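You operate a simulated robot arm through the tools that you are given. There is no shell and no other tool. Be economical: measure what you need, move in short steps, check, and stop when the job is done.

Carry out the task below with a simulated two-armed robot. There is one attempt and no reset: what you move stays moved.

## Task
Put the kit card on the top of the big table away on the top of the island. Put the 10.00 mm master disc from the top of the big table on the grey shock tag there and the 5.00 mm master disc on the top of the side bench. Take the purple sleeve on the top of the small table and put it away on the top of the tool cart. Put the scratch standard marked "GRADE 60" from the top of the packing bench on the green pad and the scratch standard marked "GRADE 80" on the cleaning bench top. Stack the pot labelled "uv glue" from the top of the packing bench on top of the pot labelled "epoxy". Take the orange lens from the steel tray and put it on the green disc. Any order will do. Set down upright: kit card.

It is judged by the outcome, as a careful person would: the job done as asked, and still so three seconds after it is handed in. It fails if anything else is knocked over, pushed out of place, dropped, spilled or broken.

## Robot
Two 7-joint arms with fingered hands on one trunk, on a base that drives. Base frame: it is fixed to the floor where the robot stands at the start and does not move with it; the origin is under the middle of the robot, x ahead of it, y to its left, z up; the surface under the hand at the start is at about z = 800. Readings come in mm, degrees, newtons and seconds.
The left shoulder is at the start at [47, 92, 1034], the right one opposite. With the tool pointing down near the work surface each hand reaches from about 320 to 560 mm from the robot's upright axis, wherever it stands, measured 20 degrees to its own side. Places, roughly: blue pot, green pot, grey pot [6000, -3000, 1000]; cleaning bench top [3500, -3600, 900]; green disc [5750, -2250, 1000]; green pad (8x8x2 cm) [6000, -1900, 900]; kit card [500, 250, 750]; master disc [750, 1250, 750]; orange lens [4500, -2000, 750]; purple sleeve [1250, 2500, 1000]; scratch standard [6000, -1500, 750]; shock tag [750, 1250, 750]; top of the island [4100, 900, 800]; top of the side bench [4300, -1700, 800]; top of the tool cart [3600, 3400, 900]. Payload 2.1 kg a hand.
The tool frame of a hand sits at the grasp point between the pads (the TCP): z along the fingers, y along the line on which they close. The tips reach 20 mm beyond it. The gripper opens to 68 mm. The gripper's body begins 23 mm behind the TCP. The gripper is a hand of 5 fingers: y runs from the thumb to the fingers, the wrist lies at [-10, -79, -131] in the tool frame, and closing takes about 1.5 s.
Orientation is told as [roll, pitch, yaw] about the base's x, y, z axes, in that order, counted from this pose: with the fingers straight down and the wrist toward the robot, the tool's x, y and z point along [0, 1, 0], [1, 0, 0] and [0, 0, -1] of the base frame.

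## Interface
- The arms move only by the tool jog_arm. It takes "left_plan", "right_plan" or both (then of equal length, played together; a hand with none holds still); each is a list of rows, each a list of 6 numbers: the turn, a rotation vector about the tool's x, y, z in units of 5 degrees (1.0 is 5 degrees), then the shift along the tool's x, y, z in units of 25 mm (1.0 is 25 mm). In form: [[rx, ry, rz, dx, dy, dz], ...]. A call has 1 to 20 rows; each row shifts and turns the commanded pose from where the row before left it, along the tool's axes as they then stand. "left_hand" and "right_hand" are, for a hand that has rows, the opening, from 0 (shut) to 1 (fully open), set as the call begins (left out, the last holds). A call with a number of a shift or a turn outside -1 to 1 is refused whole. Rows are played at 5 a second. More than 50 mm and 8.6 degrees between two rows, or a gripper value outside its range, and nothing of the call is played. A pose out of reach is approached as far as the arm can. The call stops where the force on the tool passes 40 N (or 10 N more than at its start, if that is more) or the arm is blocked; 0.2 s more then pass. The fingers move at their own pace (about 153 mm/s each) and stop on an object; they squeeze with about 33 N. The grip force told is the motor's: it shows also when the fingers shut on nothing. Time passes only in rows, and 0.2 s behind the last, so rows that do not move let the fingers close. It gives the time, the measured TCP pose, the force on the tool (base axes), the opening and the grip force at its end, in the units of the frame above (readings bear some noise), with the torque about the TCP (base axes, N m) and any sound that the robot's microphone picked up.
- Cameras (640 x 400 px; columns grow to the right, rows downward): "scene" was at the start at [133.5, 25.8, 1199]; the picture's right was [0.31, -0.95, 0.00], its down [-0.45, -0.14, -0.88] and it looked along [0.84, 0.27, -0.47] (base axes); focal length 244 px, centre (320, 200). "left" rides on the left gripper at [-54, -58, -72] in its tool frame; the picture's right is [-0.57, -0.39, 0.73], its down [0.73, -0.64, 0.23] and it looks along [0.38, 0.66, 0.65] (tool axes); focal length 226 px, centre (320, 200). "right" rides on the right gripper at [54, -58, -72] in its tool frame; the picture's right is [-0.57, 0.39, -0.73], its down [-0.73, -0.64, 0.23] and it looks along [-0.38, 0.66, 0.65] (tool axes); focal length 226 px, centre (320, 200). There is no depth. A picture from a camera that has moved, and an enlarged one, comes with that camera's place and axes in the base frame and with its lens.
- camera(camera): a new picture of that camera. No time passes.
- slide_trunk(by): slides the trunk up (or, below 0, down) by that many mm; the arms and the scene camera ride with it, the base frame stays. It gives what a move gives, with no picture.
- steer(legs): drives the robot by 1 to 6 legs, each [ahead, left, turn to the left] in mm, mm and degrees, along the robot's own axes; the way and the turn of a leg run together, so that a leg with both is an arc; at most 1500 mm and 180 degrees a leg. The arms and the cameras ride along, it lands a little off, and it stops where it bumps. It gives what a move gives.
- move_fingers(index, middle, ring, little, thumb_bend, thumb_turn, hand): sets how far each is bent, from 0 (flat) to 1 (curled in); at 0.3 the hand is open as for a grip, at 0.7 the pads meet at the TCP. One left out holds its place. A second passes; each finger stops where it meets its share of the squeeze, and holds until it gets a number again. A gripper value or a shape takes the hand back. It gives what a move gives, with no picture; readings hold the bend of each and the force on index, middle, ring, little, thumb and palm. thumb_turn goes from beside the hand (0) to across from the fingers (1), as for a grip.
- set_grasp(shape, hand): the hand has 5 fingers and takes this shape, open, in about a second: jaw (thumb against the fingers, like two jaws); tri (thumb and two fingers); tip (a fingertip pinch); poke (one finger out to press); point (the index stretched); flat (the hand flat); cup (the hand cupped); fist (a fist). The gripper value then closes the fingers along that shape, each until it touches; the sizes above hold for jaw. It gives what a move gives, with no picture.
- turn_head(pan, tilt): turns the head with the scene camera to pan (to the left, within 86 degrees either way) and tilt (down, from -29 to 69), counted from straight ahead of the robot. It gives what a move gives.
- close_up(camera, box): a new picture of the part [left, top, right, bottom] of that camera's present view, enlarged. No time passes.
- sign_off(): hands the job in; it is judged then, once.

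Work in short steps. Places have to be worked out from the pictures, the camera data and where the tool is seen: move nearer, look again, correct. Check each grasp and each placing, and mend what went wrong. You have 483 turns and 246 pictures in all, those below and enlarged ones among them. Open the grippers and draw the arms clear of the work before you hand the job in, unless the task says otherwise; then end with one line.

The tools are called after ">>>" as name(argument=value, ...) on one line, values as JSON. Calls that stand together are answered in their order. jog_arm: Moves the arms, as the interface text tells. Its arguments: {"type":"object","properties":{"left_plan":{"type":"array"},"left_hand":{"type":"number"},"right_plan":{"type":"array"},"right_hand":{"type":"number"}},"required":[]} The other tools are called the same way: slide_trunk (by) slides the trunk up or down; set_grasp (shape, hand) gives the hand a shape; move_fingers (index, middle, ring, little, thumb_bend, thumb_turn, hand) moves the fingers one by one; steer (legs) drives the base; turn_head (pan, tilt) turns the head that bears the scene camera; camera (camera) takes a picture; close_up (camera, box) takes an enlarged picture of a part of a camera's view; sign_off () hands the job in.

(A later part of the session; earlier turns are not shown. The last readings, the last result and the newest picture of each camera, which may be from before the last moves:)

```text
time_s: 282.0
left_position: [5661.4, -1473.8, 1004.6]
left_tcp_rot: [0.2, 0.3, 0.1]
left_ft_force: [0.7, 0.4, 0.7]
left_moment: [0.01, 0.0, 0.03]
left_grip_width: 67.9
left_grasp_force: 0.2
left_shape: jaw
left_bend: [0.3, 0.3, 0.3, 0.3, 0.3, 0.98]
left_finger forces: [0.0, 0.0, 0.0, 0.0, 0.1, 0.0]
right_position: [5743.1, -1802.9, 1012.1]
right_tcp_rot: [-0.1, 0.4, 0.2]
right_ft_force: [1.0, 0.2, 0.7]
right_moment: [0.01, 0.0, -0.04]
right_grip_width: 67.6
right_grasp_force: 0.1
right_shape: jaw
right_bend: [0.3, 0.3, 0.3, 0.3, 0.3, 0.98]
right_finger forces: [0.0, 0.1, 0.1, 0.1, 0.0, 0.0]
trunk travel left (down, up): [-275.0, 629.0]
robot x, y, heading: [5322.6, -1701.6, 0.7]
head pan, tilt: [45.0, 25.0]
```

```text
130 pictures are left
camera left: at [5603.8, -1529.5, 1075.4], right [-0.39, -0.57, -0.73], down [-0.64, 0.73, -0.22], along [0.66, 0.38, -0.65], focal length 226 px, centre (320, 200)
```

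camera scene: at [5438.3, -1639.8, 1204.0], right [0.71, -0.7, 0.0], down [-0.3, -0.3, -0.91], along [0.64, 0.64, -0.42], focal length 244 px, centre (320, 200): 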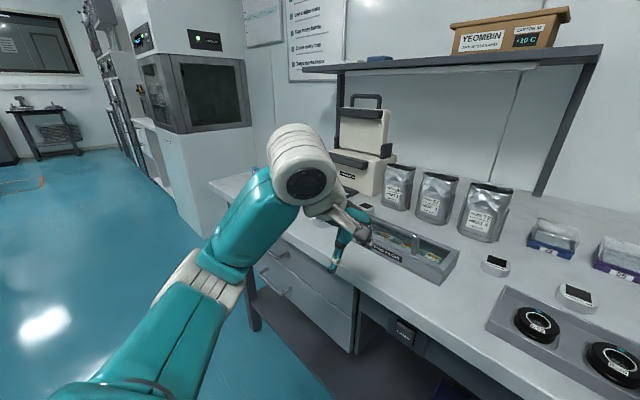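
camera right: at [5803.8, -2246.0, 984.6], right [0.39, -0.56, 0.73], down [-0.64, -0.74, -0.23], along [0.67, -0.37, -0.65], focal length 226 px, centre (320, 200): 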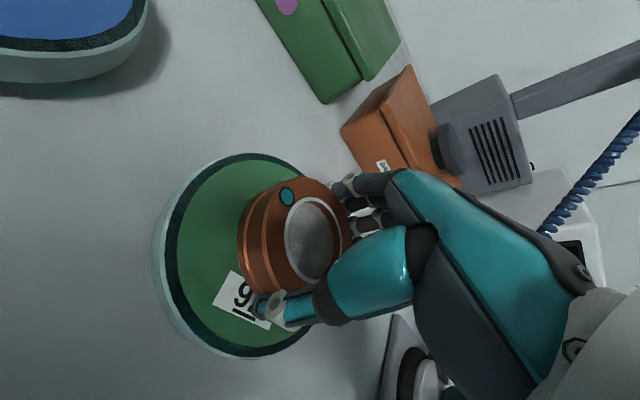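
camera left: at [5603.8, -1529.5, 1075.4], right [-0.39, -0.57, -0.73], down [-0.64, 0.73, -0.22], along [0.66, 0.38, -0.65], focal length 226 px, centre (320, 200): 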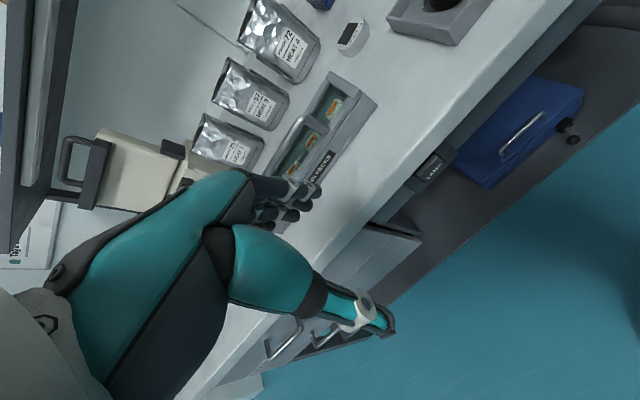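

GRADE 80 is probably the block near the front edge at about (5845, -1235), hidden by the left hand. I shift the robot north to look.

>>> steer(legs=[[0, 330, -0.6]])

>>> turn_head(pan=12, tilt=32)

>>> camera(camera="scene")

>>> close_up(camera="scene", box=[220, 170, 380, 270])

```text
time_s: 284.2
left_position: [5663.3, -1149.8, 1002.9]
left_tcp_rot: [0.1, 0.3, -0.5]
left_ft_force: [-0.3, -0.3, 0.5]
left_moment: [0.02, 0.02, -0.01]
left_grip_width: 67.9
left_grasp_force: 0.0
left_shape: jaw
left_bend: [0.3, 0.3, 0.3, 0.3, 0.3, 0.98]
left_finger forces: [0.0, 0.1, 0.0, 0.0, 0.1, 0.1]
right_position: [5740.3, -1480.8, 1010.7]
right_tcp_rot: [-0.1, 0.4, -0.3]
right_ft_force: [-0.8, -0.1, -0.2]
right_moment: [-0.03, 0.0, -0.02]
right_grip_width: 67.9
right_grasp_force: 0.0
right_shape: jaw
right_bend: [0.3, 0.3, 0.3, 0.3, 0.3, 0.98]
right_finger forces: [0.0, 0.0, 0.0, 0.1, 0.0, 0.0]
trunk travel left (down, up): [-275.0, 629.0]
robot x, y, heading: [5326.0, -1376.1, -0.1]
head pan, tilt: [45.0, 25.0]
```

```text
time_s: 285.1
left_position: [5664.2, -1148.3, 1003.6]
left_tcp_rot: [0.2, 0.4, -0.7]
left_ft_force: [-0.8, 0.1, -0.2]
left_moment: [-0.01, 0.0, 0.01]
left_grip_width: 68.0
left_grasp_force: 0.1
left_shape: jaw
left_bend: [0.3, 0.3, 0.3, 0.3, 0.3, 0.98]
left_finger forces: [0.0, 0.0, 0.0, 0.1, 0.1, 0.0]
right_position: [5740.3, -1480.5, 1011.3]
right_tcp_rot: [-0.1, 0.4, -0.3]
right_ft_force: [0.5, 0.0, -0.3]
right_moment: [-0.03, 0.01, 0.03]
right_grip_width: 67.7
right_grasp_force: 0.1
right_shape: jaw
right_bend: [0.3, 0.3, 0.3, 0.3, 0.3, 0.98]
right_finger forces: [0.0, 0.0, 0.0, 0.0, 0.0, 0.0]
trunk travel left (down, up): [-275.0, 629.0]
robot x, y, heading: [5324.0, -1375.6, -0.4]
head pan, tilt: [12.0, 32.0]
```

```text
129 pictures are left
camera scene: at [5460.8, -1359.0, 1192.9], right [0.2, -0.98, 0.0], down [-0.52, -0.11, -0.85], along [0.83, 0.17, -0.53], focal length 244 px, centre (320, 200)
```

scene: 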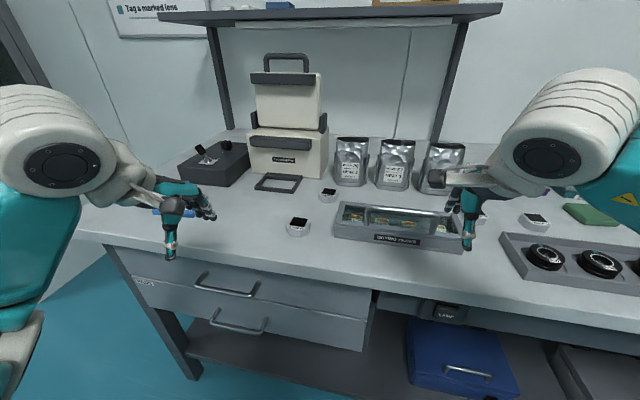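

```text
4.00 times, centred on (300, 220) of scene
camera zoom: at [5460.8, -1359.0, 1192.9], right [0.2, -0.98, 0.0], down [-0.52, -0.11, -0.85], along [0.83, 0.17, -0.53], focal length 975 px, centre (400, 120)
```

zoom: 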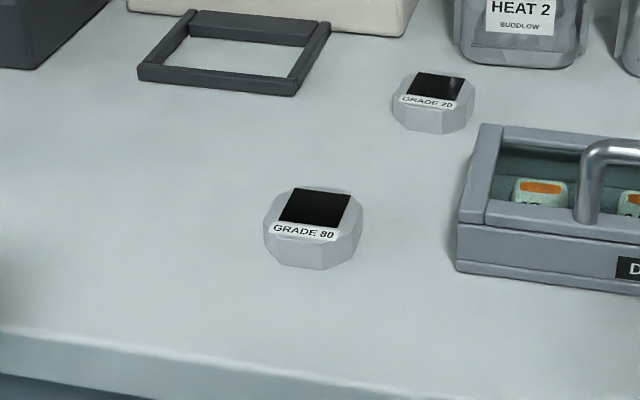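

GRADE 80 is confirmed at about (5846, -1235), an octagonal block some 53 mm wide. I close in and bring the left hand above it.

>>> steer(legs=[[85, 0, 0.3]])

>>> jog_arm(left_plan=[[0, 0, 0, -0.85, 0.95, 0], [0, 0, 0, -0.85, 0.95, 0.4], [0, 0, 0, -0.85, 0.95, 0.7], [0, 0, 0, -0.85, 0.95, 0.8], [0, 0, 0, 0, 0, 0.5], [0, 0, 0, 0, 0, 0]], left_hand=1)

>>> camera(camera="left")

>>> camera(camera="scene")

```text
time_s: 286.2
left_position: [5748.8, -1148.5, 1003.8]
left_tcp_rot: [0.0, 0.4, -0.4]
left_ft_force: [-0.1, -0.5, -0.9]
left_moment: [-0.03, -0.01, -0.03]
left_grip_width: 68.0
left_grasp_force: 0.1
left_shape: jaw
left_bend: [0.3, 0.3, 0.3, 0.3, 0.3, 0.98]
left_finger forces: [0.0, 0.0, 0.0, 0.1, 0.1, 0.1]
right_position: [5827.2, -1479.1, 1013.4]
right_tcp_rot: [-0.1, 0.2, -0.1]
right_ft_force: [-0.5, 0.0, 0.1]
right_moment: [-0.02, 0.04, -0.02]
right_grip_width: 67.7
right_grasp_force: 0.0
right_shape: jaw
right_bend: [0.3, 0.3, 0.3, 0.3, 0.3, 0.98]
right_finger forces: [0.1, 0.0, 0.0, 0.0, 0.0, 0.1]
trunk travel left (down, up): [-275.0, 629.0]
robot x, y, heading: [5412.7, -1374.8, 0.1]
head pan, tilt: [12.0, 32.0]
```

```text
time_s: 287.6
left_position: [5841.6, -1233.0, 942.0]
left_tcp_rot: [0.1, 0.4, -0.4]
left_ft_force: [-0.9, -0.1, 0.4]
left_moment: [0.0, -0.01, -0.02]
left_grip_width: 67.7
left_grasp_force: 0.0
left_shape: jaw
left_bend: [0.3, 0.3, 0.3, 0.3, 0.3, 0.98]
left_finger forces: [0.0, 0.0, 0.1, 0.1, 0.0, 0.0]
right_position: [5827.2, -1477.9, 1010.8]
right_tcp_rot: [-0.2, 0.3, -0.1]
right_ft_force: [-0.2, 0.4, -0.2]
right_moment: [-0.01, -0.04, 0.0]
right_grip_width: 67.9
right_grasp_force: 0.0
right_shape: jaw
right_bend: [0.3, 0.3, 0.3, 0.3, 0.3, 0.98]
right_finger forces: [0.0, 0.0, 0.0, 0.0, 0.1, 0.0]
trunk travel left (down, up): [-275.0, 629.0]
robot x, y, heading: [5412.3, -1377.4, 0.2]
head pan, tilt: [12.0, 32.0]
```

```text
127 pictures are left
camera left: at [5783.3, -1288.9, 1013.6], right [-0.4, -0.56, -0.73], down [-0.64, 0.74, -0.22], along [0.66, 0.37, -0.65], focal length 226 px, centre (320, 200)
```

left: 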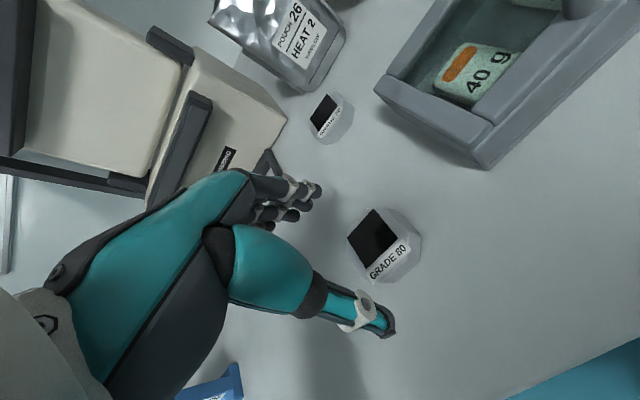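

```text
126 pictures are left
camera scene: at [5546.3, -1358.8, 1192.9], right [0.21, -0.98, 0.0], down [-0.52, -0.11, -0.85], along [0.83, 0.18, -0.53], focal length 244 px, centre (320, 200)
```

scene: 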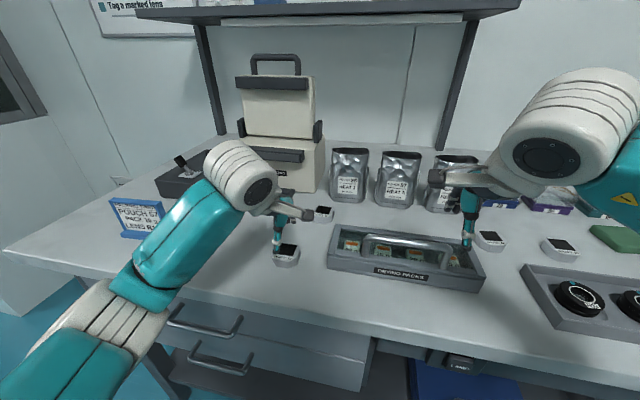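

The block is at (5845, -1237). I adjust and lower to TCP 890, then look.

>>> jog_arm(left_plan=[[0, 0, 0, -0.14, 0.16, 0.6], [0, 0, 0, 0, 0, 0.7], [0, 0, 0, 0, 0, 0.7], [0, 0, 0, 0, 0, 0]])

>>> close_up(camera="scene", box=[230, 190, 350, 290])

>>> camera(camera="left")

```text
time_s: 288.6
left_position: [5846.7, -1237.6, 892.5]
left_tcp_rot: [0.1, 0.4, -0.5]
left_ft_force: [-1.0, -0.4, 0.2]
left_moment: [-0.01, -0.01, -0.01]
left_grip_width: 67.7
left_grasp_force: 0.0
left_shape: jaw
left_bend: [0.3, 0.3, 0.3, 0.3, 0.3, 0.98]
left_finger forces: [0.0, 0.1, 0.0, 0.0, 0.0, 0.0]
right_position: [5827.3, -1479.3, 1011.4]
right_tcp_rot: [-0.1, 0.3, -0.2]
right_ft_force: [0.8, 0.0, 0.1]
right_moment: [-0.04, 0.01, -0.03]
right_grip_width: 67.9
right_grasp_force: 0.1
right_shape: jaw
right_bend: [0.3, 0.3, 0.3, 0.3, 0.3, 0.98]
right_finger forces: [0.0, 0.1, 0.0, 0.1, 0.0, 0.0]
trunk travel left (down, up): [-275.0, 629.0]
robot x, y, heading: [5412.0, -1376.8, -0.1]
head pan, tilt: [12.0, 32.0]
```

```text
4.00 times, centred on (290, 240) of scene
camera zoom: at [5546.3, -1358.8, 1192.9], right [0.21, -0.98, 0.0], down [-0.52, -0.11, -0.85], along [0.83, 0.18, -0.53], focal length 975 px, centre (440, 40)
```

zoom: 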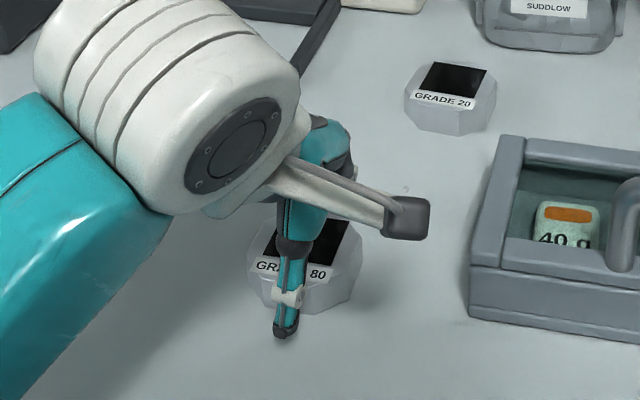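

```text
124 pictures are left
camera left: at [5787.9, -1291.6, 964.2], right [-0.39, -0.56, -0.73], down [-0.64, 0.74, -0.23], along [0.66, 0.37, -0.65], focal length 226 px, centre (320, 200)
```

left: 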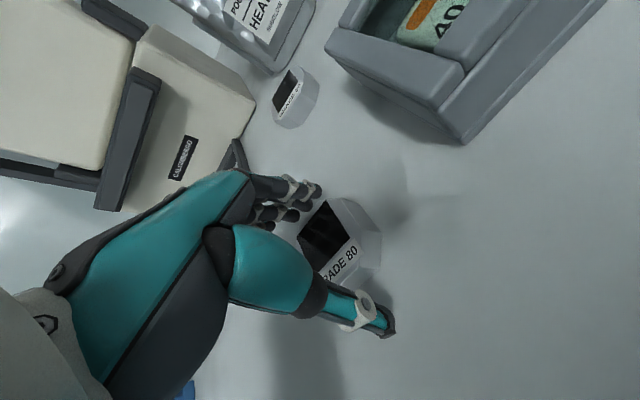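

The thumb is in front of the block and the fingers behind it. I lower a bit more and close.

>>> jog_arm(left_plan=[[0, 0, 0, 0, 0, 0.16], [0, 0, 0, 0, 0, 0.16], [0, 0, 0, 0, 0, 0]])

>>> jog_arm(left_plan=[[0, 0, 0, 0, 0, 0], [0, 0, 0, 0, 0, 0], [0, 0, 0, 0, 0, 0], [0, 0, 0, 0, 0, 0], [0, 0, 0, 0, 0, 0], [0, 0, 0, 0, 0, 0], [0, 0, 0, 0, 0, 0]], left_hand=0)

>>> jog_arm(left_plan=[[0, 0, 0, 0, 0, -0.4], [0, 0, 0, 0, 0, -0.8], [0, 0, 0, 0, 0, -1], [0, 0, 0, 0, 0, -1], [0, 0, 0, 0, -0.5, -1], [0, 0, 0, 0, -0.8, -0.8]])

>>> camera(camera="left")

```text
time_s: 289.4
left_position: [5845.7, -1236.3, 885.2]
left_tcp_rot: [0.1, 0.5, -0.4]
left_ft_force: [0.0, -0.6, 0.3]
left_moment: [0.0, -0.02, -0.02]
left_grip_width: 67.8
left_grasp_force: 0.0
left_shape: jaw
left_bend: [0.3, 0.3, 0.3, 0.3, 0.3, 0.98]
left_finger forces: [0.2, 0.1, 0.0, 0.1, 0.0, 0.0]
right_position: [5826.3, -1478.2, 1012.4]
right_tcp_rot: [-0.1, 0.2, -0.1]
right_ft_force: [0.7, -0.7, -0.4]
right_moment: [0.02, -0.03, 0.0]
right_grip_width: 68.2
right_grasp_force: 0.0
right_shape: jaw
right_bend: [0.3, 0.3, 0.3, 0.3, 0.3, 0.98]
right_finger forces: [0.1, 0.1, 0.1, 0.1, 0.1, 0.0]
trunk travel left (down, up): [-275.0, 629.0]
robot x, y, heading: [5412.3, -1375.2, -0.2]
head pan, tilt: [12.0, 32.0]
```

```text
time_s: 291.0
left_position: [5846.3, -1235.8, 884.8]
left_tcp_rot: [0.1, 0.4, -0.4]
left_ft_force: [0.8, -0.3, 0.9]
left_moment: [-0.01, 0.0, -0.01]
left_grip_width: 39.7
left_grasp_force: 33.0
left_shape: jaw
left_bend: [0.74, 0.41, 0.4, 0.45, 0.66, 0.96]
left_finger forces: [13.1, 9.2, 4.1, 0.0, 28.0, 0.1]
right_position: [5826.7, -1476.9, 1011.9]
right_tcp_rot: [-0.1, 0.4, 0.0]
right_ft_force: [0.5, -0.3, -0.1]
right_moment: [0.01, -0.02, 0.01]
right_grip_width: 67.8
right_grasp_force: 0.1
right_shape: jaw
right_bend: [0.3, 0.3, 0.3, 0.3, 0.3, 0.98]
right_finger forces: [0.0, 0.1, 0.0, 0.0, 0.0, 0.0]
trunk travel left (down, up): [-275.0, 629.0]
robot x, y, heading: [5410.8, -1375.5, -0.0]
head pan, tilt: [12.0, 32.0]
```

```text
time_s: 292.4
left_position: [5814.5, -1237.4, 1010.8]
left_tcp_rot: [0.0, 0.5, -0.3]
left_ft_force: [-0.8, -0.4, -0.4]
left_moment: [-0.01, 0.02, 0.02]
left_grip_width: 39.1
left_grasp_force: 32.9
left_shape: jaw
left_bend: [0.74, 0.42, 0.41, 0.45, 0.66, 0.95]
left_finger forces: [13.5, 9.1, 4.2, 0.0, 27.9, 0.0]
right_position: [5826.1, -1478.2, 1011.1]
right_tcp_rot: [0.0, 0.2, -0.1]
right_ft_force: [0.4, 0.4, -0.5]
right_moment: [0.0, -0.01, 0.01]
right_grip_width: 67.9
right_grasp_force: 0.1
right_shape: jaw
right_bend: [0.3, 0.3, 0.3, 0.3, 0.3, 0.98]
right_finger forces: [0.1, 0.0, 0.1, 0.0, 0.0, 0.1]
trunk travel left (down, up): [-275.0, 629.0]
robot x, y, heading: [5413.6, -1376.9, 0.0]
head pan, tilt: [12.0, 32.0]
```

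```text
123 pictures are left
camera left: at [5755.9, -1292.6, 1082.6], right [-0.4, -0.56, -0.73], down [-0.64, 0.74, -0.22], along [0.66, 0.37, -0.65], focal length 226 px, centre (320, 200)
```

left: 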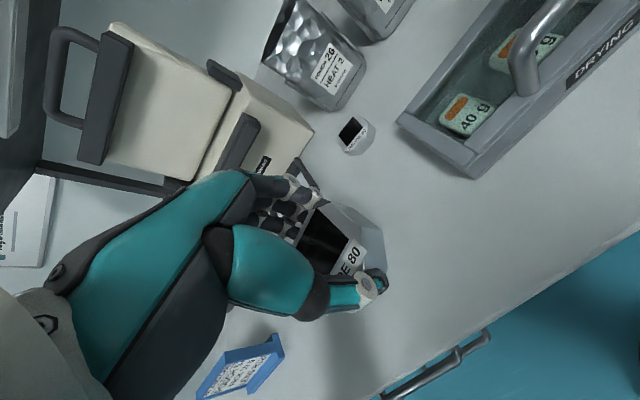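

GRADE 80 is held in the left hand. I draw it in and move south so the right hand reaches GRADE 60.

>>> jog_arm(left_plan=[[0, 0, 0, 0.3, -1, 0], [0, 0, 0, 0.3, -1, 0], [0, 0, 0, 0.3, -1, 0], [0, 0, 0, 0.3, -0.6, 0]])

>>> steer(legs=[[0, -240, 0], [85, 0, 0]])

>>> turn_head(pan=-15, tilt=35)

>>> camera(camera="scene")

>>> camera(camera="right")

```text
time_s: 293.4
left_position: [5723.1, -1206.2, 1011.2]
left_tcp_rot: [0.1, 0.5, -0.4]
left_ft_force: [-1.1, 0.1, -0.3]
left_moment: [0.03, 0.01, -0.04]
left_grip_width: 38.8
left_grasp_force: 32.6
left_shape: jaw
left_bend: [0.74, 0.42, 0.42, 0.45, 0.66, 0.95]
left_finger forces: [13.5, 9.1, 4.1, 0.1, 27.9, 0.0]
right_position: [5826.0, -1477.9, 1012.7]
right_tcp_rot: [0.0, 0.2, -0.1]
right_ft_force: [1.0, -0.3, 0.3]
right_moment: [0.0, -0.02, 0.02]
right_grip_width: 67.8
right_grasp_force: 0.1
right_shape: jaw
right_bend: [0.3, 0.3, 0.3, 0.3, 0.3, 0.98]
right_finger forces: [0.0, 0.0, 0.0, 0.1, 0.0, 0.0]
trunk travel left (down, up): [-275.0, 629.0]
robot x, y, heading: [5411.5, -1375.6, -0.0]
head pan, tilt: [12.0, 32.0]
```

```text
time_s: 295.9
left_position: [5809.8, -1441.7, 1011.9]
left_tcp_rot: [0.0, 0.4, -0.3]
left_ft_force: [1.0, 0.1, -1.0]
left_moment: [-0.04, 0.01, -0.02]
left_grip_width: 38.6
left_grasp_force: 33.0
left_shape: jaw
left_bend: [0.74, 0.42, 0.42, 0.45, 0.66, 0.95]
left_finger forces: [13.6, 9.1, 4.2, 0.0, 27.8, 0.1]
right_position: [5912.6, -1712.6, 1011.8]
right_tcp_rot: [-0.2, 0.3, 0.2]
right_ft_force: [-0.4, 0.1, -0.5]
right_moment: [-0.02, 0.0, -0.02]
right_grip_width: 67.8
right_grasp_force: 0.1
right_shape: jaw
right_bend: [0.3, 0.3, 0.3, 0.3, 0.3, 0.98]
right_finger forces: [0.1, 0.0, 0.1, 0.1, 0.1, 0.1]
trunk travel left (down, up): [-275.0, 629.0]
robot x, y, heading: [5500.0, -1611.2, 0.0]
head pan, tilt: [12.0, 32.0]
```

```text
time_s: 296.8
left_position: [5810.3, -1440.8, 1010.7]
left_tcp_rot: [0.0, 0.3, -0.2]
left_ft_force: [-0.5, -0.5, -1.4]
left_moment: [-0.02, 0.02, -0.02]
left_grip_width: 38.5
left_grasp_force: 33.8
left_shape: jaw
left_bend: [0.74, 0.42, 0.42, 0.45, 0.66, 0.95]
left_finger forces: [13.6, 9.1, 4.2, 0.0, 27.9, 0.0]
right_position: [5914.0, -1713.9, 1011.3]
right_tcp_rot: [-0.1, 0.3, 0.0]
right_ft_force: [-0.9, -0.3, -0.7]
right_moment: [0.0, 0.0, 0.02]
right_grip_width: 67.9
right_grasp_force: 0.1
right_shape: jaw
right_bend: [0.3, 0.3, 0.3, 0.3, 0.3, 0.98]
right_finger forces: [0.1, 0.1, 0.0, 0.1, 0.0, 0.1]
trunk travel left (down, up): [-275.0, 629.0]
robot x, y, heading: [5496.7, -1610.0, 0.2]
head pan, tilt: [-15.0, 35.0]
```

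```text
122 pictures are left
camera scene: at [5630.3, -1636.1, 1188.3], right [-0.26, -0.97, 0.0], down [-0.55, 0.15, -0.82], along [0.79, -0.21, -0.57], focal length 244 px, centre (320, 200)
```

scene: 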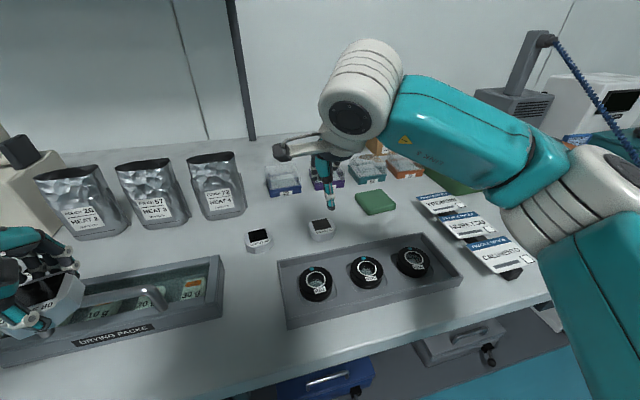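

```text
121 pictures are left
camera right: at [5855.6, -1659.1, 1083.9], right [0.39, -0.57, 0.73], down [-0.64, -0.73, -0.23], along [0.66, -0.38, -0.65], focal length 226 px, centre (320, 200)
```

right: 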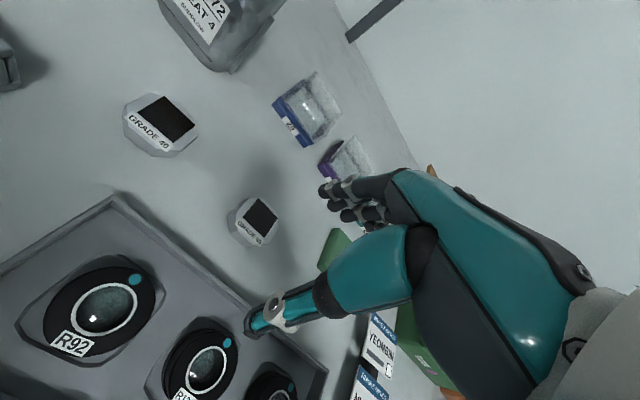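

GRADE 60 is at (5968, -1726), with enough room around it. I bring the right hand above it.

>>> jog_arm(right_plan=[[0, 0, 0, -0.16, 0.75, 0.5], [0, 0, 0, -0.16, 0.75, 0.8], [0, 0, 0, -0.16, 0.75, 0.8], [0, 0, 0, 0, 0, 0.7], [0, 0, 0, 0, 0, 0]], right_hand=1)

>>> camera(camera="right")

>>> close_up(camera="scene", box=[260, 160, 420, 280])

```text
time_s: 298.0
left_position: [5809.6, -1442.0, 1010.7]
left_tcp_rot: [0.1, 0.4, -0.2]
left_ft_force: [0.5, 0.4, -1.3]
left_moment: [0.0, -0.01, 0.02]
left_grip_width: 38.7
left_grasp_force: 32.5
left_shape: jaw
left_bend: [0.74, 0.42, 0.42, 0.45, 0.66, 0.95]
left_finger forces: [13.6, 9.1, 4.3, 0.0, 27.9, 0.1]
right_position: [5968.9, -1725.7, 940.4]
right_tcp_rot: [0.0, 0.2, 0.1]
right_ft_force: [-0.6, 0.9, -0.3]
right_moment: [0.0, 0.02, -0.01]
right_grip_width: 68.0
right_grasp_force: 0.1
right_shape: jaw
right_bend: [0.3, 0.3, 0.3, 0.3, 0.3, 0.98]
right_finger forces: [0.0, 0.0, 0.1, 0.0, 0.1, 0.0]
trunk travel left (down, up): [-275.0, 629.0]
robot x, y, heading: [5496.1, -1610.5, 0.1]
head pan, tilt: [-15.0, 35.0]
```

```text
120 pictures are left
camera right: at [5911.1, -1672.0, 1012.4], right [0.39, -0.57, 0.73], down [-0.64, -0.73, -0.23], along [0.66, -0.38, -0.65], focal length 226 px, centre (320, 200)
```

right: 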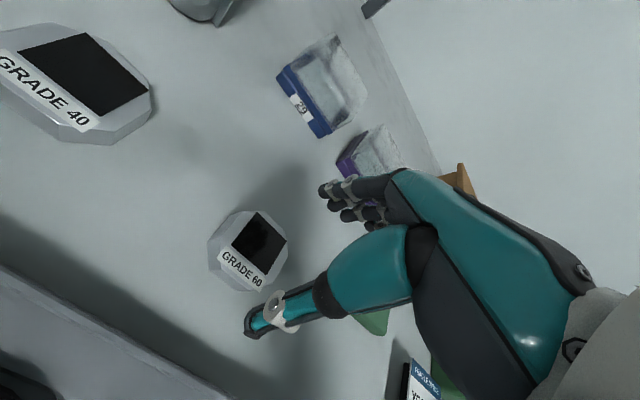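

```text
3.33 times, centred on (340, 220) of scene
camera zoom: at [5630.3, -1636.2, 1188.3], right [-0.26, -0.97, 0.0], down [-0.55, 0.15, -0.82], along [0.79, -0.21, -0.57], focal length 812 px, centre (253, 133)
```

zoom: 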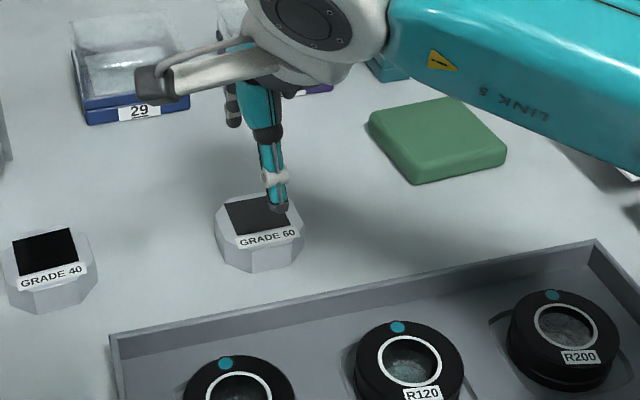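

Aligned. I lower onto GRADE 60 and close.

>>> jog_arm(right_plan=[[0, 0, 0, 0, 0.08, 0.7], [0, 0, 0, 0, 0, 0.7], [0, 0, 0, 0, 0, 0.5], [0, 0, 0, 0, 0, 0.3], [0, 0, 0, 0, 0, 0]])

>>> jog_arm(right_plan=[[0, 0, 0, 0, 0, 0], [0, 0, 0, 0, 0, 0], [0, 0, 0, 0, 0, 0], [0, 0, 0, 0, 0, 0], [0, 0, 0, 0, 0, 0], [0, 0, 0, 0, 0, 0], [0, 0, 0, 0, 0, 0]], right_hand=0)

>>> jog_arm(right_plan=[[0, 0, 0, 0, 0, -0.4], [0, 0, 0, 0, 0, -0.8], [0, 0, 0, 0, 0, -1], [0, 0, 0, 0, 0, 0]])

>>> camera(camera="right")

>>> close_up(camera="scene", box=[260, 160, 420, 280])

```text
time_s: 299.2
left_position: [5809.0, -1441.2, 1011.5]
left_tcp_rot: [0.2, 0.4, -0.2]
left_ft_force: [0.5, 0.4, -0.6]
left_moment: [0.0, 0.02, 0.01]
left_grip_width: 38.9
left_grasp_force: 32.8
left_shape: jaw
left_bend: [0.74, 0.42, 0.42, 0.45, 0.66, 0.95]
left_finger forces: [13.5, 9.0, 4.2, 0.1, 27.7, 0.0]
right_position: [5970.7, -1725.8, 886.8]
right_tcp_rot: [0.0, 0.3, 0.0]
right_ft_force: [-1.1, 0.1, -0.7]
right_moment: [-0.02, 0.0, 0.01]
right_grip_width: 68.0
right_grasp_force: 0.1
right_shape: jaw
right_bend: [0.3, 0.3, 0.3, 0.3, 0.3, 0.98]
right_finger forces: [0.1, 0.0, 0.0, 0.0, 0.1, 0.0]
trunk travel left (down, up): [-275.0, 629.0]
robot x, y, heading: [5498.9, -1616.1, 0.3]
head pan, tilt: [-15.0, 35.0]
```

```text
time_s: 300.8
left_position: [5810.2, -1441.8, 1010.6]
left_tcp_rot: [0.1, 0.4, -0.1]
left_ft_force: [0.6, 0.5, -1.1]
left_moment: [-0.02, 0.0, 0.01]
left_grip_width: 38.9
left_grasp_force: 33.2
left_shape: jaw
left_bend: [0.74, 0.42, 0.42, 0.45, 0.66, 0.95]
left_finger forces: [13.4, 9.1, 4.2, 0.0, 27.8, 0.1]
right_position: [5972.2, -1726.1, 885.5]
right_tcp_rot: [-0.1, 0.3, 0.0]
right_ft_force: [0.3, -0.2, -0.1]
right_moment: [-0.04, -0.01, -0.02]
right_grip_width: 41.6
right_grasp_force: 33.5
right_shape: jaw
right_bend: [0.28, 0.39, 0.41, 0.41, 0.67, 0.98]
right_finger forces: [15.7, 8.4, 3.6, 0.0, 28.2, 0.1]
trunk travel left (down, up): [-275.0, 629.0]
robot x, y, heading: [5499.6, -1611.2, 0.0]
head pan, tilt: [-15.0, 35.0]
```

```text
time_s: 301.8
left_position: [5810.2, -1441.6, 1011.8]
left_tcp_rot: [0.2, 0.5, -0.2]
left_ft_force: [-0.5, 0.5, -1.2]
left_moment: [-0.02, 0.01, 0.02]
left_grip_width: 38.7
left_grasp_force: 32.2
left_shape: jaw
left_bend: [0.74, 0.42, 0.42, 0.45, 0.66, 0.95]
left_finger forces: [13.5, 9.1, 4.2, 0.0, 27.8, 0.0]
right_position: [5969.6, -1726.2, 941.1]
right_tcp_rot: [0.1, 0.3, 0.1]
right_ft_force: [0.7, 0.3, -0.8]
right_moment: [0.03, 0.03, -0.02]
right_grip_width: 41.8
right_grasp_force: 33.1
right_shape: jaw
right_bend: [0.28, 0.39, 0.42, 0.41, 0.67, 0.98]
right_finger forces: [15.9, 8.5, 3.7, 0.1, 28.1, 0.0]
trunk travel left (down, up): [-275.0, 629.0]
robot x, y, heading: [5497.4, -1610.2, -0.1]
head pan, tilt: [-15.0, 35.0]
```

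```text
118 pictures are left
camera right: at [5913.2, -1671.3, 1012.4], right [0.39, -0.57, 0.73], down [-0.64, -0.73, -0.23], along [0.66, -0.38, -0.65], focal length 226 px, centre (320, 200)
```

right: 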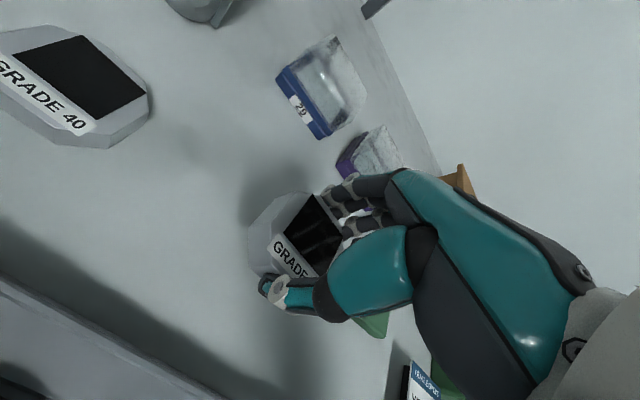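

```text
3.33 times, centred on (340, 220) of scene
camera zoom: at [5630.3, -1636.2, 1188.2], right [-0.26, -0.97, 0.0], down [-0.55, 0.15, -0.82], along [0.79, -0.21, -0.57], focal length 812 px, centre (253, 133)
```

zoom: 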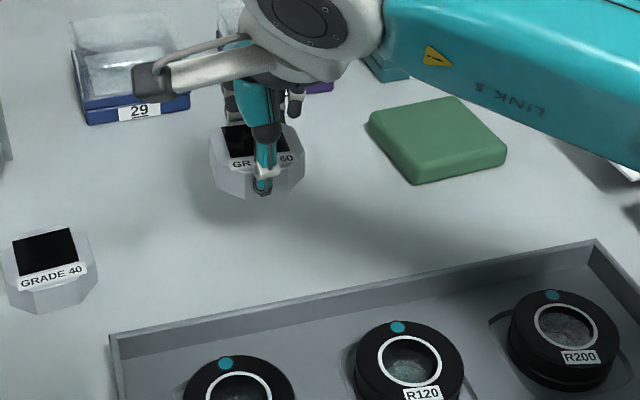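

GRADE 60 is held. I move the robot 130 mm right and 25 mm ahead so that the pad is within reach.

>>> jog_arm(right_plan=[[0, 0, 0, 0, 0, -0.8]])

>>> steer(legs=[[0, -135, 0], [25, 0, 0]])

>>> camera(camera="right")

>>> close_up(camera="scene", box=[240, 130, 440, 280])

```text
time_s: 302.2
left_position: [5809.0, -1442.0, 1010.8]
left_tcp_rot: [0.1, 0.5, -0.2]
left_ft_force: [0.4, 0.5, -0.9]
left_moment: [0.03, -0.01, -0.02]
left_grip_width: 38.4
left_grasp_force: 33.4
left_shape: jaw
left_bend: [0.74, 0.42, 0.42, 0.45, 0.66, 0.95]
left_finger forces: [13.5, 9.1, 4.2, 0.0, 27.7, 0.0]
right_position: [5970.8, -1726.5, 959.5]
right_tcp_rot: [-0.2, 0.2, 0.0]
right_ft_force: [-0.4, -0.1, -1.1]
right_moment: [0.0, 0.01, 0.04]
right_grip_width: 41.9
right_grasp_force: 33.4
right_shape: jaw
right_bend: [0.28, 0.39, 0.42, 0.41, 0.67, 0.98]
right_finger forces: [15.9, 8.5, 3.8, 0.0, 28.2, 0.1]
trunk travel left (down, up): [-275.0, 629.0]
robot x, y, heading: [5499.7, -1613.5, 0.1]
head pan, tilt: [-15.0, 35.0]
```

```text
time_s: 303.9
left_position: [5835.9, -1574.6, 1011.5]
left_tcp_rot: [0.2, 0.4, -0.1]
left_ft_force: [0.3, -0.5, -0.6]
left_moment: [-0.05, 0.02, -0.01]
left_grip_width: 38.4
left_grasp_force: 33.3
left_shape: jaw
left_bend: [0.74, 0.42, 0.42, 0.45, 0.66, 0.95]
left_finger forces: [13.5, 9.1, 4.1, 0.0, 27.8, 0.0]
right_position: [5996.9, -1860.7, 959.8]
right_tcp_rot: [-0.1, 0.3, 0.0]
right_ft_force: [0.1, 0.8, -0.7]
right_moment: [-0.01, 0.01, -0.02]
right_grip_width: 41.6
right_grasp_force: 32.8
right_shape: jaw
right_bend: [0.28, 0.39, 0.42, 0.41, 0.67, 0.98]
right_finger forces: [15.9, 8.5, 3.8, 0.0, 28.2, 0.0]
trunk travel left (down, up): [-275.0, 629.0]
robot x, y, heading: [5526.3, -1744.6, 0.2]
head pan, tilt: [-15.0, 35.0]
```

```text
116 pictures are left
camera right: at [5939.0, -1805.7, 1032.1], right [0.39, -0.56, 0.73], down [-0.64, -0.73, -0.23], along [0.66, -0.38, -0.65], focal length 226 px, centre (320, 200)
```

right: 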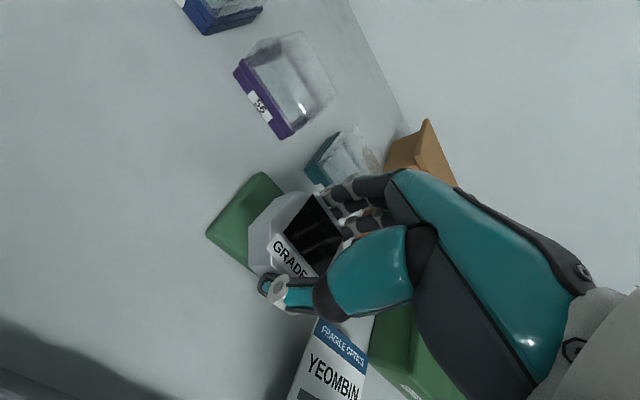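

```text
2.67 times, centred on (340, 205) of scene
camera zoom: at [5655.9, -1770.0, 1188.2], right [-0.26, -0.97, 0.0], down [-0.55, 0.15, -0.82], along [0.79, -0.21, -0.57], focal length 650 px, centre (267, 187)
```

zoom: 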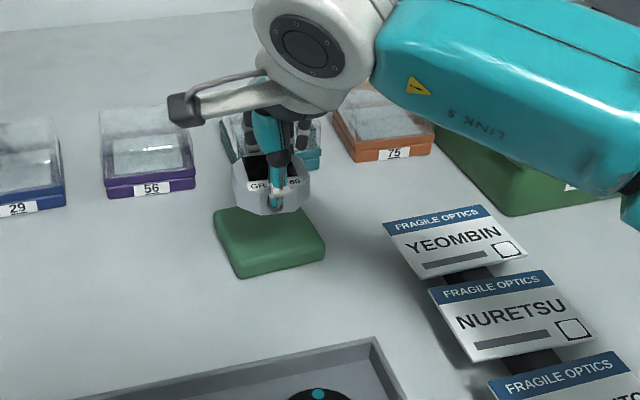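

The pad's centre is about (6025, -1873). I align the block with it and lower close.

>>> jog_arm(right_plan=[[0, 0, 0, -0.32, 0.6, 0], [0, 0, 0, -0.32, 0.6, 0], [0, 0, 0, 0, 0, 0.6], [0, 0, 0, 0, 0, 0.6], [0, 0, 0, 0, 0, 0.4], [0, 0, 0, 0, 0, 0]])

>>> camera(camera="right")

>>> close_up(camera="scene", box=[270, 150, 390, 240])

```text
time_s: 305.3
left_position: [5835.4, -1575.9, 1012.3]
left_tcp_rot: [0.1, 0.4, -0.2]
left_ft_force: [0.0, 0.3, -1.2]
left_moment: [0.0, -0.02, -0.04]
left_grip_width: 38.7
left_grasp_force: 33.3
left_shape: jaw
left_bend: [0.74, 0.42, 0.42, 0.45, 0.66, 0.95]
left_finger forces: [13.6, 9.1, 4.3, 0.0, 27.8, 0.1]
right_position: [6028.3, -1876.3, 920.5]
right_tcp_rot: [0.0, 0.3, 0.1]
right_ft_force: [0.1, 0.5, -0.5]
right_moment: [-0.01, 0.03, -0.01]
right_grip_width: 41.6
right_grasp_force: 32.4
right_shape: jaw
right_bend: [0.28, 0.39, 0.42, 0.41, 0.67, 0.98]
right_finger forces: [15.8, 8.5, 3.7, 0.1, 28.2, 0.0]
trunk travel left (down, up): [-275.0, 629.0]
robot x, y, heading: [5521.0, -1744.1, 0.0]
head pan, tilt: [-15.0, 35.0]
```

```text
114 pictures are left
camera right: at [5969.5, -1822.0, 992.3], right [0.39, -0.56, 0.73], down [-0.64, -0.73, -0.23], along [0.66, -0.38, -0.65], focal length 226 px, centre (320, 200)
```

right: 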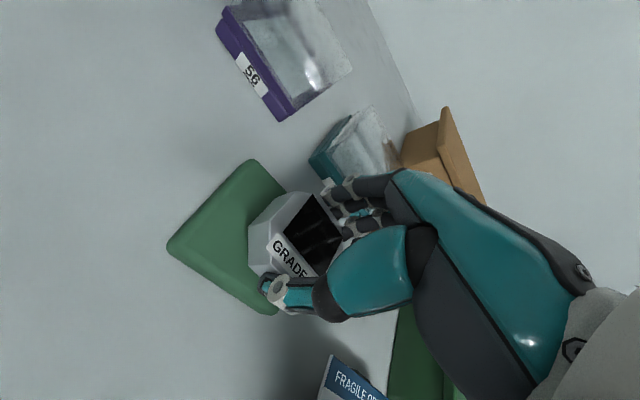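

```text
4.44 times, centred on (330, 195) of scene
camera zoom: at [5655.9, -1770.0, 1188.2], right [-0.26, -0.97, 0.0], down [-0.55, 0.15, -0.82], along [0.79, -0.21, -0.57], focal length 1083 px, centre (276, 222)
```

zoom: 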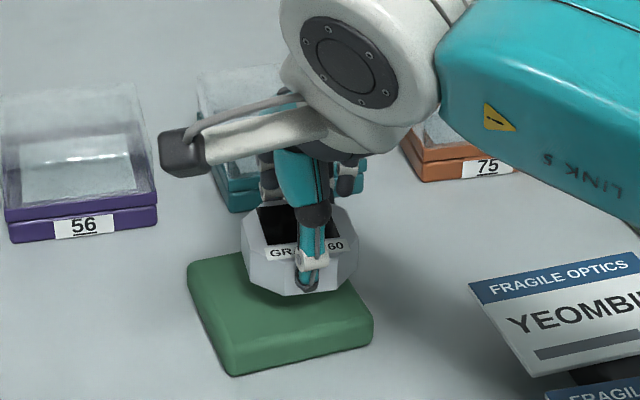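

The block will land about 9 mm towards the right/far side. I correct and lower in fine steps.

>>> jog_arm(right_plan=[[0, 0, 0, 0.32, -0.2, 0], [0, 0, 0, 0, 0, 0.25], [0, 0, 0, 0, 0, 0.15], [0, 0, 0, 0, 0, 0.1], [0, 0, 0, 0, 0, 0]])

>>> close_up(camera="scene", box=[270, 150, 390, 240])

```text
time_s: 306.5
left_position: [5834.8, -1574.8, 1010.5]
left_tcp_rot: [0.1, 0.4, -0.2]
left_ft_force: [0.2, 0.7, -0.6]
left_moment: [-0.03, -0.02, -0.03]
left_grip_width: 38.8
left_grasp_force: 32.9
left_shape: jaw
left_bend: [0.74, 0.42, 0.42, 0.45, 0.66, 0.95]
left_finger forces: [13.5, 9.1, 4.2, 0.0, 27.7, 0.1]
right_position: [6022.6, -1867.5, 907.0]
right_tcp_rot: [-0.1, 0.4, 0.1]
right_ft_force: [-0.3, -0.8, -1.2]
right_moment: [-0.02, 0.03, 0.02]
right_grip_width: 41.8
right_grasp_force: 33.6
right_shape: jaw
right_bend: [0.28, 0.39, 0.42, 0.41, 0.67, 0.98]
right_finger forces: [15.9, 8.4, 3.8, 0.0, 28.1, 0.0]
trunk travel left (down, up): [-275.0, 629.0]
robot x, y, heading: [5524.5, -1745.3, 0.0]
head pan, tilt: [-15.0, 35.0]
```

```text
4.44 times, centred on (330, 195) of scene
camera zoom: at [5655.9, -1770.0, 1188.2], right [-0.26, -0.97, 0.0], down [-0.55, 0.15, -0.82], along [0.79, -0.21, -0.57], focal length 1083 px, centre (276, 222)
```

zoom: 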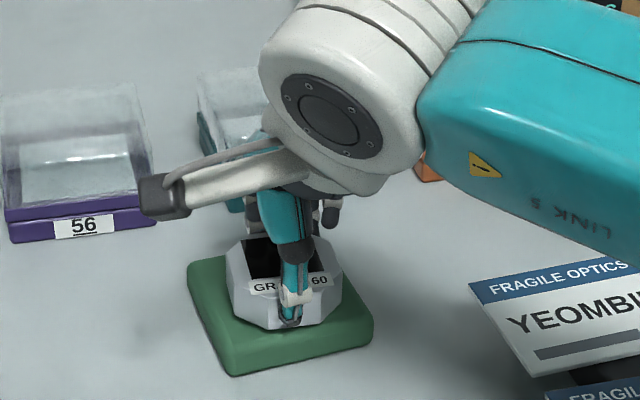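

The block is centred over the pad and nearly touching. I lower in 2 mm steps.

>>> jog_arm(right_plan=[[0, 0, 0, 0, 0, 0.08], [0, 0, 0, 0, 0, 0.08], [0, 0, 0, 0, 0, 0]])

```text
time_s: 307.3
left_position: [5835.1, -1575.3, 1011.1]
left_tcp_rot: [0.1, 0.4, -0.2]
left_ft_force: [-0.4, -0.2, 0.4]
left_moment: [-0.02, 0.02, -0.02]
left_grip_width: 38.3
left_grasp_force: 32.9
left_shape: jaw
left_bend: [0.74, 0.42, 0.42, 0.45, 0.66, 0.95]
left_finger forces: [13.6, 9.1, 4.2, 0.0, 27.8, 0.1]
right_position: [6022.0, -1868.4, 903.1]
right_tcp_rot: [-0.1, 0.3, 0.1]
right_ft_force: [0.3, 0.3, -0.6]
right_moment: [0.01, -0.02, 0.03]
right_grip_width: 41.4
right_grasp_force: 33.4
right_shape: jaw
right_bend: [0.28, 0.39, 0.42, 0.41, 0.67, 0.97]
right_finger forces: [15.9, 8.4, 3.9, 0.0, 28.3, 0.0]
trunk travel left (down, up): [-275.0, 629.0]
robot x, y, heading: [5523.5, -1749.2, 0.2]
head pan, tilt: [-15.0, 35.0]
```

>>> jog_arm(right_plan=[[0, 0, 0, 0, 0, 0.1], [0, 0, 0, 0, 0, 0.1], [0, 0, 0, 0, 0, 0]])

>>> close_up(camera="scene", box=[270, 150, 390, 240])

```text
time_s: 308.1
left_position: [5834.5, -1574.4, 1012.0]
left_tcp_rot: [-0.1, 0.3, -0.2]
left_ft_force: [0.1, 0.6, -0.5]
left_moment: [0.01, 0.01, 0.03]
left_grip_width: 38.7
left_grasp_force: 33.4
left_shape: jaw
left_bend: [0.74, 0.42, 0.42, 0.45, 0.66, 0.95]
left_finger forces: [13.6, 9.1, 4.2, 0.0, 27.7, 0.0]
right_position: [6021.3, -1867.7, 899.6]
right_tcp_rot: [-0.1, -0.1, 0.0]
right_ft_force: [3.4, -0.5, 23.7]
right_moment: [-0.02, -0.15, 0.04]
right_grip_width: 41.5
right_grasp_force: 32.7
right_shape: jaw
right_bend: [0.28, 0.39, 0.42, 0.41, 0.68, 0.97]
right_finger forces: [16.6, 9.9, 4.6, 0.0, 28.1, 0.0]
trunk travel left (down, up): [-275.0, 629.0]
robot x, y, heading: [5524.7, -1746.2, 0.2]
head pan, tilt: [-15.0, 35.0]
```

```text
4.44 times, centred on (330, 195) of scene
camera zoom: at [5654.3, -1769.5, 1188.7], right [-0.26, -0.97, 0.0], down [-0.55, 0.15, -0.82], along [0.79, -0.21, -0.57], focal length 1083 px, centre (276, 222)
```

zoom: 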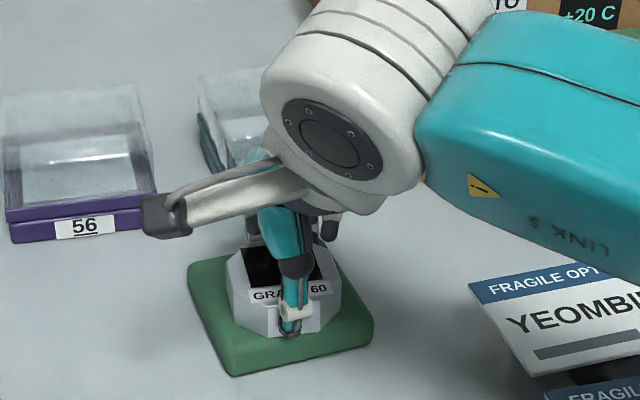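

Contact at 24 N with the block on the pad. I relieve, release and raise.

>>> jog_arm(right_plan=[[0, 0, 0, 0, 0, -0.08], [0, 0, 0, 0, 0, 0]])

>>> jog_arm(right_plan=[[0, 0, 0, 0, 0, 0], [0, 0, 0, 0, 0, 0], [0, 0, 0, 0, 0, 0], [0, 0, 0, 0, 0, 0], [0, 0, 0, 0, 0, 0], [0, 0, 0, 0, 0, 0]], right_hand=1)

>>> jog_arm(right_plan=[[0, 0, 0, 0, 0, -0.4], [0, 0, 0, 0, 0, -0.8], [0, 0, 0, 0, 0, -1], [0, 0, 0, 0, -0.3, -1], [0, 0, 0, 0, -1, -1], [0, 0, 0, 0, -1, -0.3], [0, 0, 0, 0, -1, 0], [0, 0, 0, 0, -1, 0]])

>>> close_up(camera="scene", box=[240, 130, 440, 280])

```text
time_s: 308.7
left_position: [5834.1, -1575.1, 1010.1]
left_tcp_rot: [0.1, 0.3, -0.1]
left_ft_force: [0.3, 0.8, -1.2]
left_moment: [-0.03, 0.03, -0.02]
left_grip_width: 38.8
left_grasp_force: 33.1
left_shape: jaw
left_bend: [0.74, 0.42, 0.42, 0.45, 0.66, 0.95]
left_finger forces: [13.5, 9.1, 4.3, 0.0, 27.9, 0.0]
right_position: [6022.7, -1867.3, 900.0]
right_tcp_rot: [-0.1, 0.2, 0.2]
right_ft_force: [1.9, 0.3, 19.7]
right_moment: [-0.03, -0.11, 0.02]
right_grip_width: 41.0
right_grasp_force: 33.3
right_shape: jaw
right_bend: [0.28, 0.39, 0.42, 0.41, 0.69, 0.97]
right_finger forces: [16.3, 9.2, 4.3, 0.0, 28.1, 0.1]
trunk travel left (down, up): [-275.0, 629.0]
robot x, y, heading: [5524.2, -1746.9, 0.2]
head pan, tilt: [-15.0, 35.0]
```

```text
time_s: 310.1
left_position: [5836.5, -1575.0, 1011.3]
left_tcp_rot: [0.0, 0.5, -0.2]
left_ft_force: [-0.3, 0.1, -0.8]
left_moment: [0.0, -0.01, 0.0]
left_grip_width: 38.5
left_grasp_force: 32.9
left_shape: jaw
left_bend: [0.74, 0.42, 0.42, 0.45, 0.66, 0.95]
left_finger forces: [13.6, 9.1, 4.2, 0.1, 27.9, 0.0]
right_position: [6023.1, -1868.2, 900.7]
right_tcp_rot: [-0.2, 0.3, 0.1]
right_ft_force: [-0.3, 0.4, 0.6]
right_moment: [0.02, 0.03, -0.02]
right_grip_width: 67.6
right_grasp_force: 0.1
right_shape: jaw
right_bend: [0.3, 0.3, 0.3, 0.3, 0.3, 0.98]
right_finger forces: [0.1, 0.0, 0.0, 0.0, 0.0, 0.1]
trunk travel left (down, up): [-275.0, 629.0]
robot x, y, heading: [5523.6, -1740.5, 0.2]
head pan, tilt: [-15.0, 35.0]
```

```text
time_s: 311.9
left_position: [5835.6, -1575.8, 1011.8]
left_tcp_rot: [0.1, 0.2, -0.2]
left_ft_force: [-0.6, 0.1, -1.0]
left_moment: [-0.02, 0.03, -0.01]
left_grip_width: 38.8
left_grasp_force: 33.6
left_shape: jaw
left_bend: [0.74, 0.42, 0.42, 0.45, 0.66, 0.95]
left_finger forces: [13.6, 9.0, 4.3, 0.0, 27.8, 0.0]
right_position: [5911.4, -1867.6, 1014.1]
right_tcp_rot: [-0.1, 0.2, 0.1]
right_ft_force: [-1.1, -0.1, 0.5]
right_moment: [0.01, -0.01, -0.04]
right_grip_width: 67.5
right_grasp_force: 0.0
right_shape: jaw
right_bend: [0.3, 0.3, 0.3, 0.3, 0.3, 0.98]
right_finger forces: [0.0, 0.0, 0.0, 0.0, 0.0, 0.0]
trunk travel left (down, up): [-275.0, 629.0]
robot x, y, heading: [5523.1, -1743.7, 0.4]
head pan, tilt: [-15.0, 35.0]
```

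```text
2.67 times, centred on (340, 205) of scene
camera zoom: at [5655.8, -1770.0, 1188.2], right [-0.26, -0.97, 0.0], down [-0.55, 0.15, -0.82], along [0.79, -0.21, -0.57], focal length 650 px, centre (267, 187)
```

zoom: 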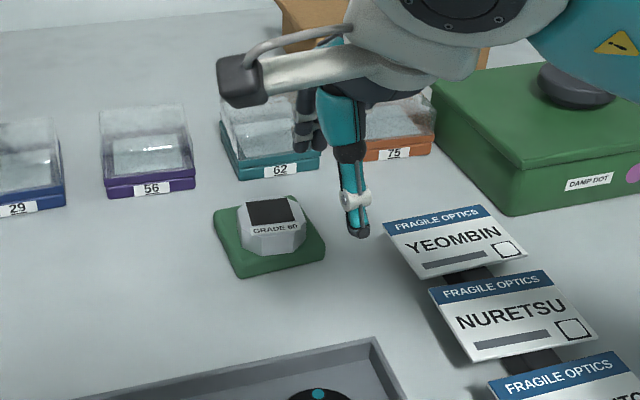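

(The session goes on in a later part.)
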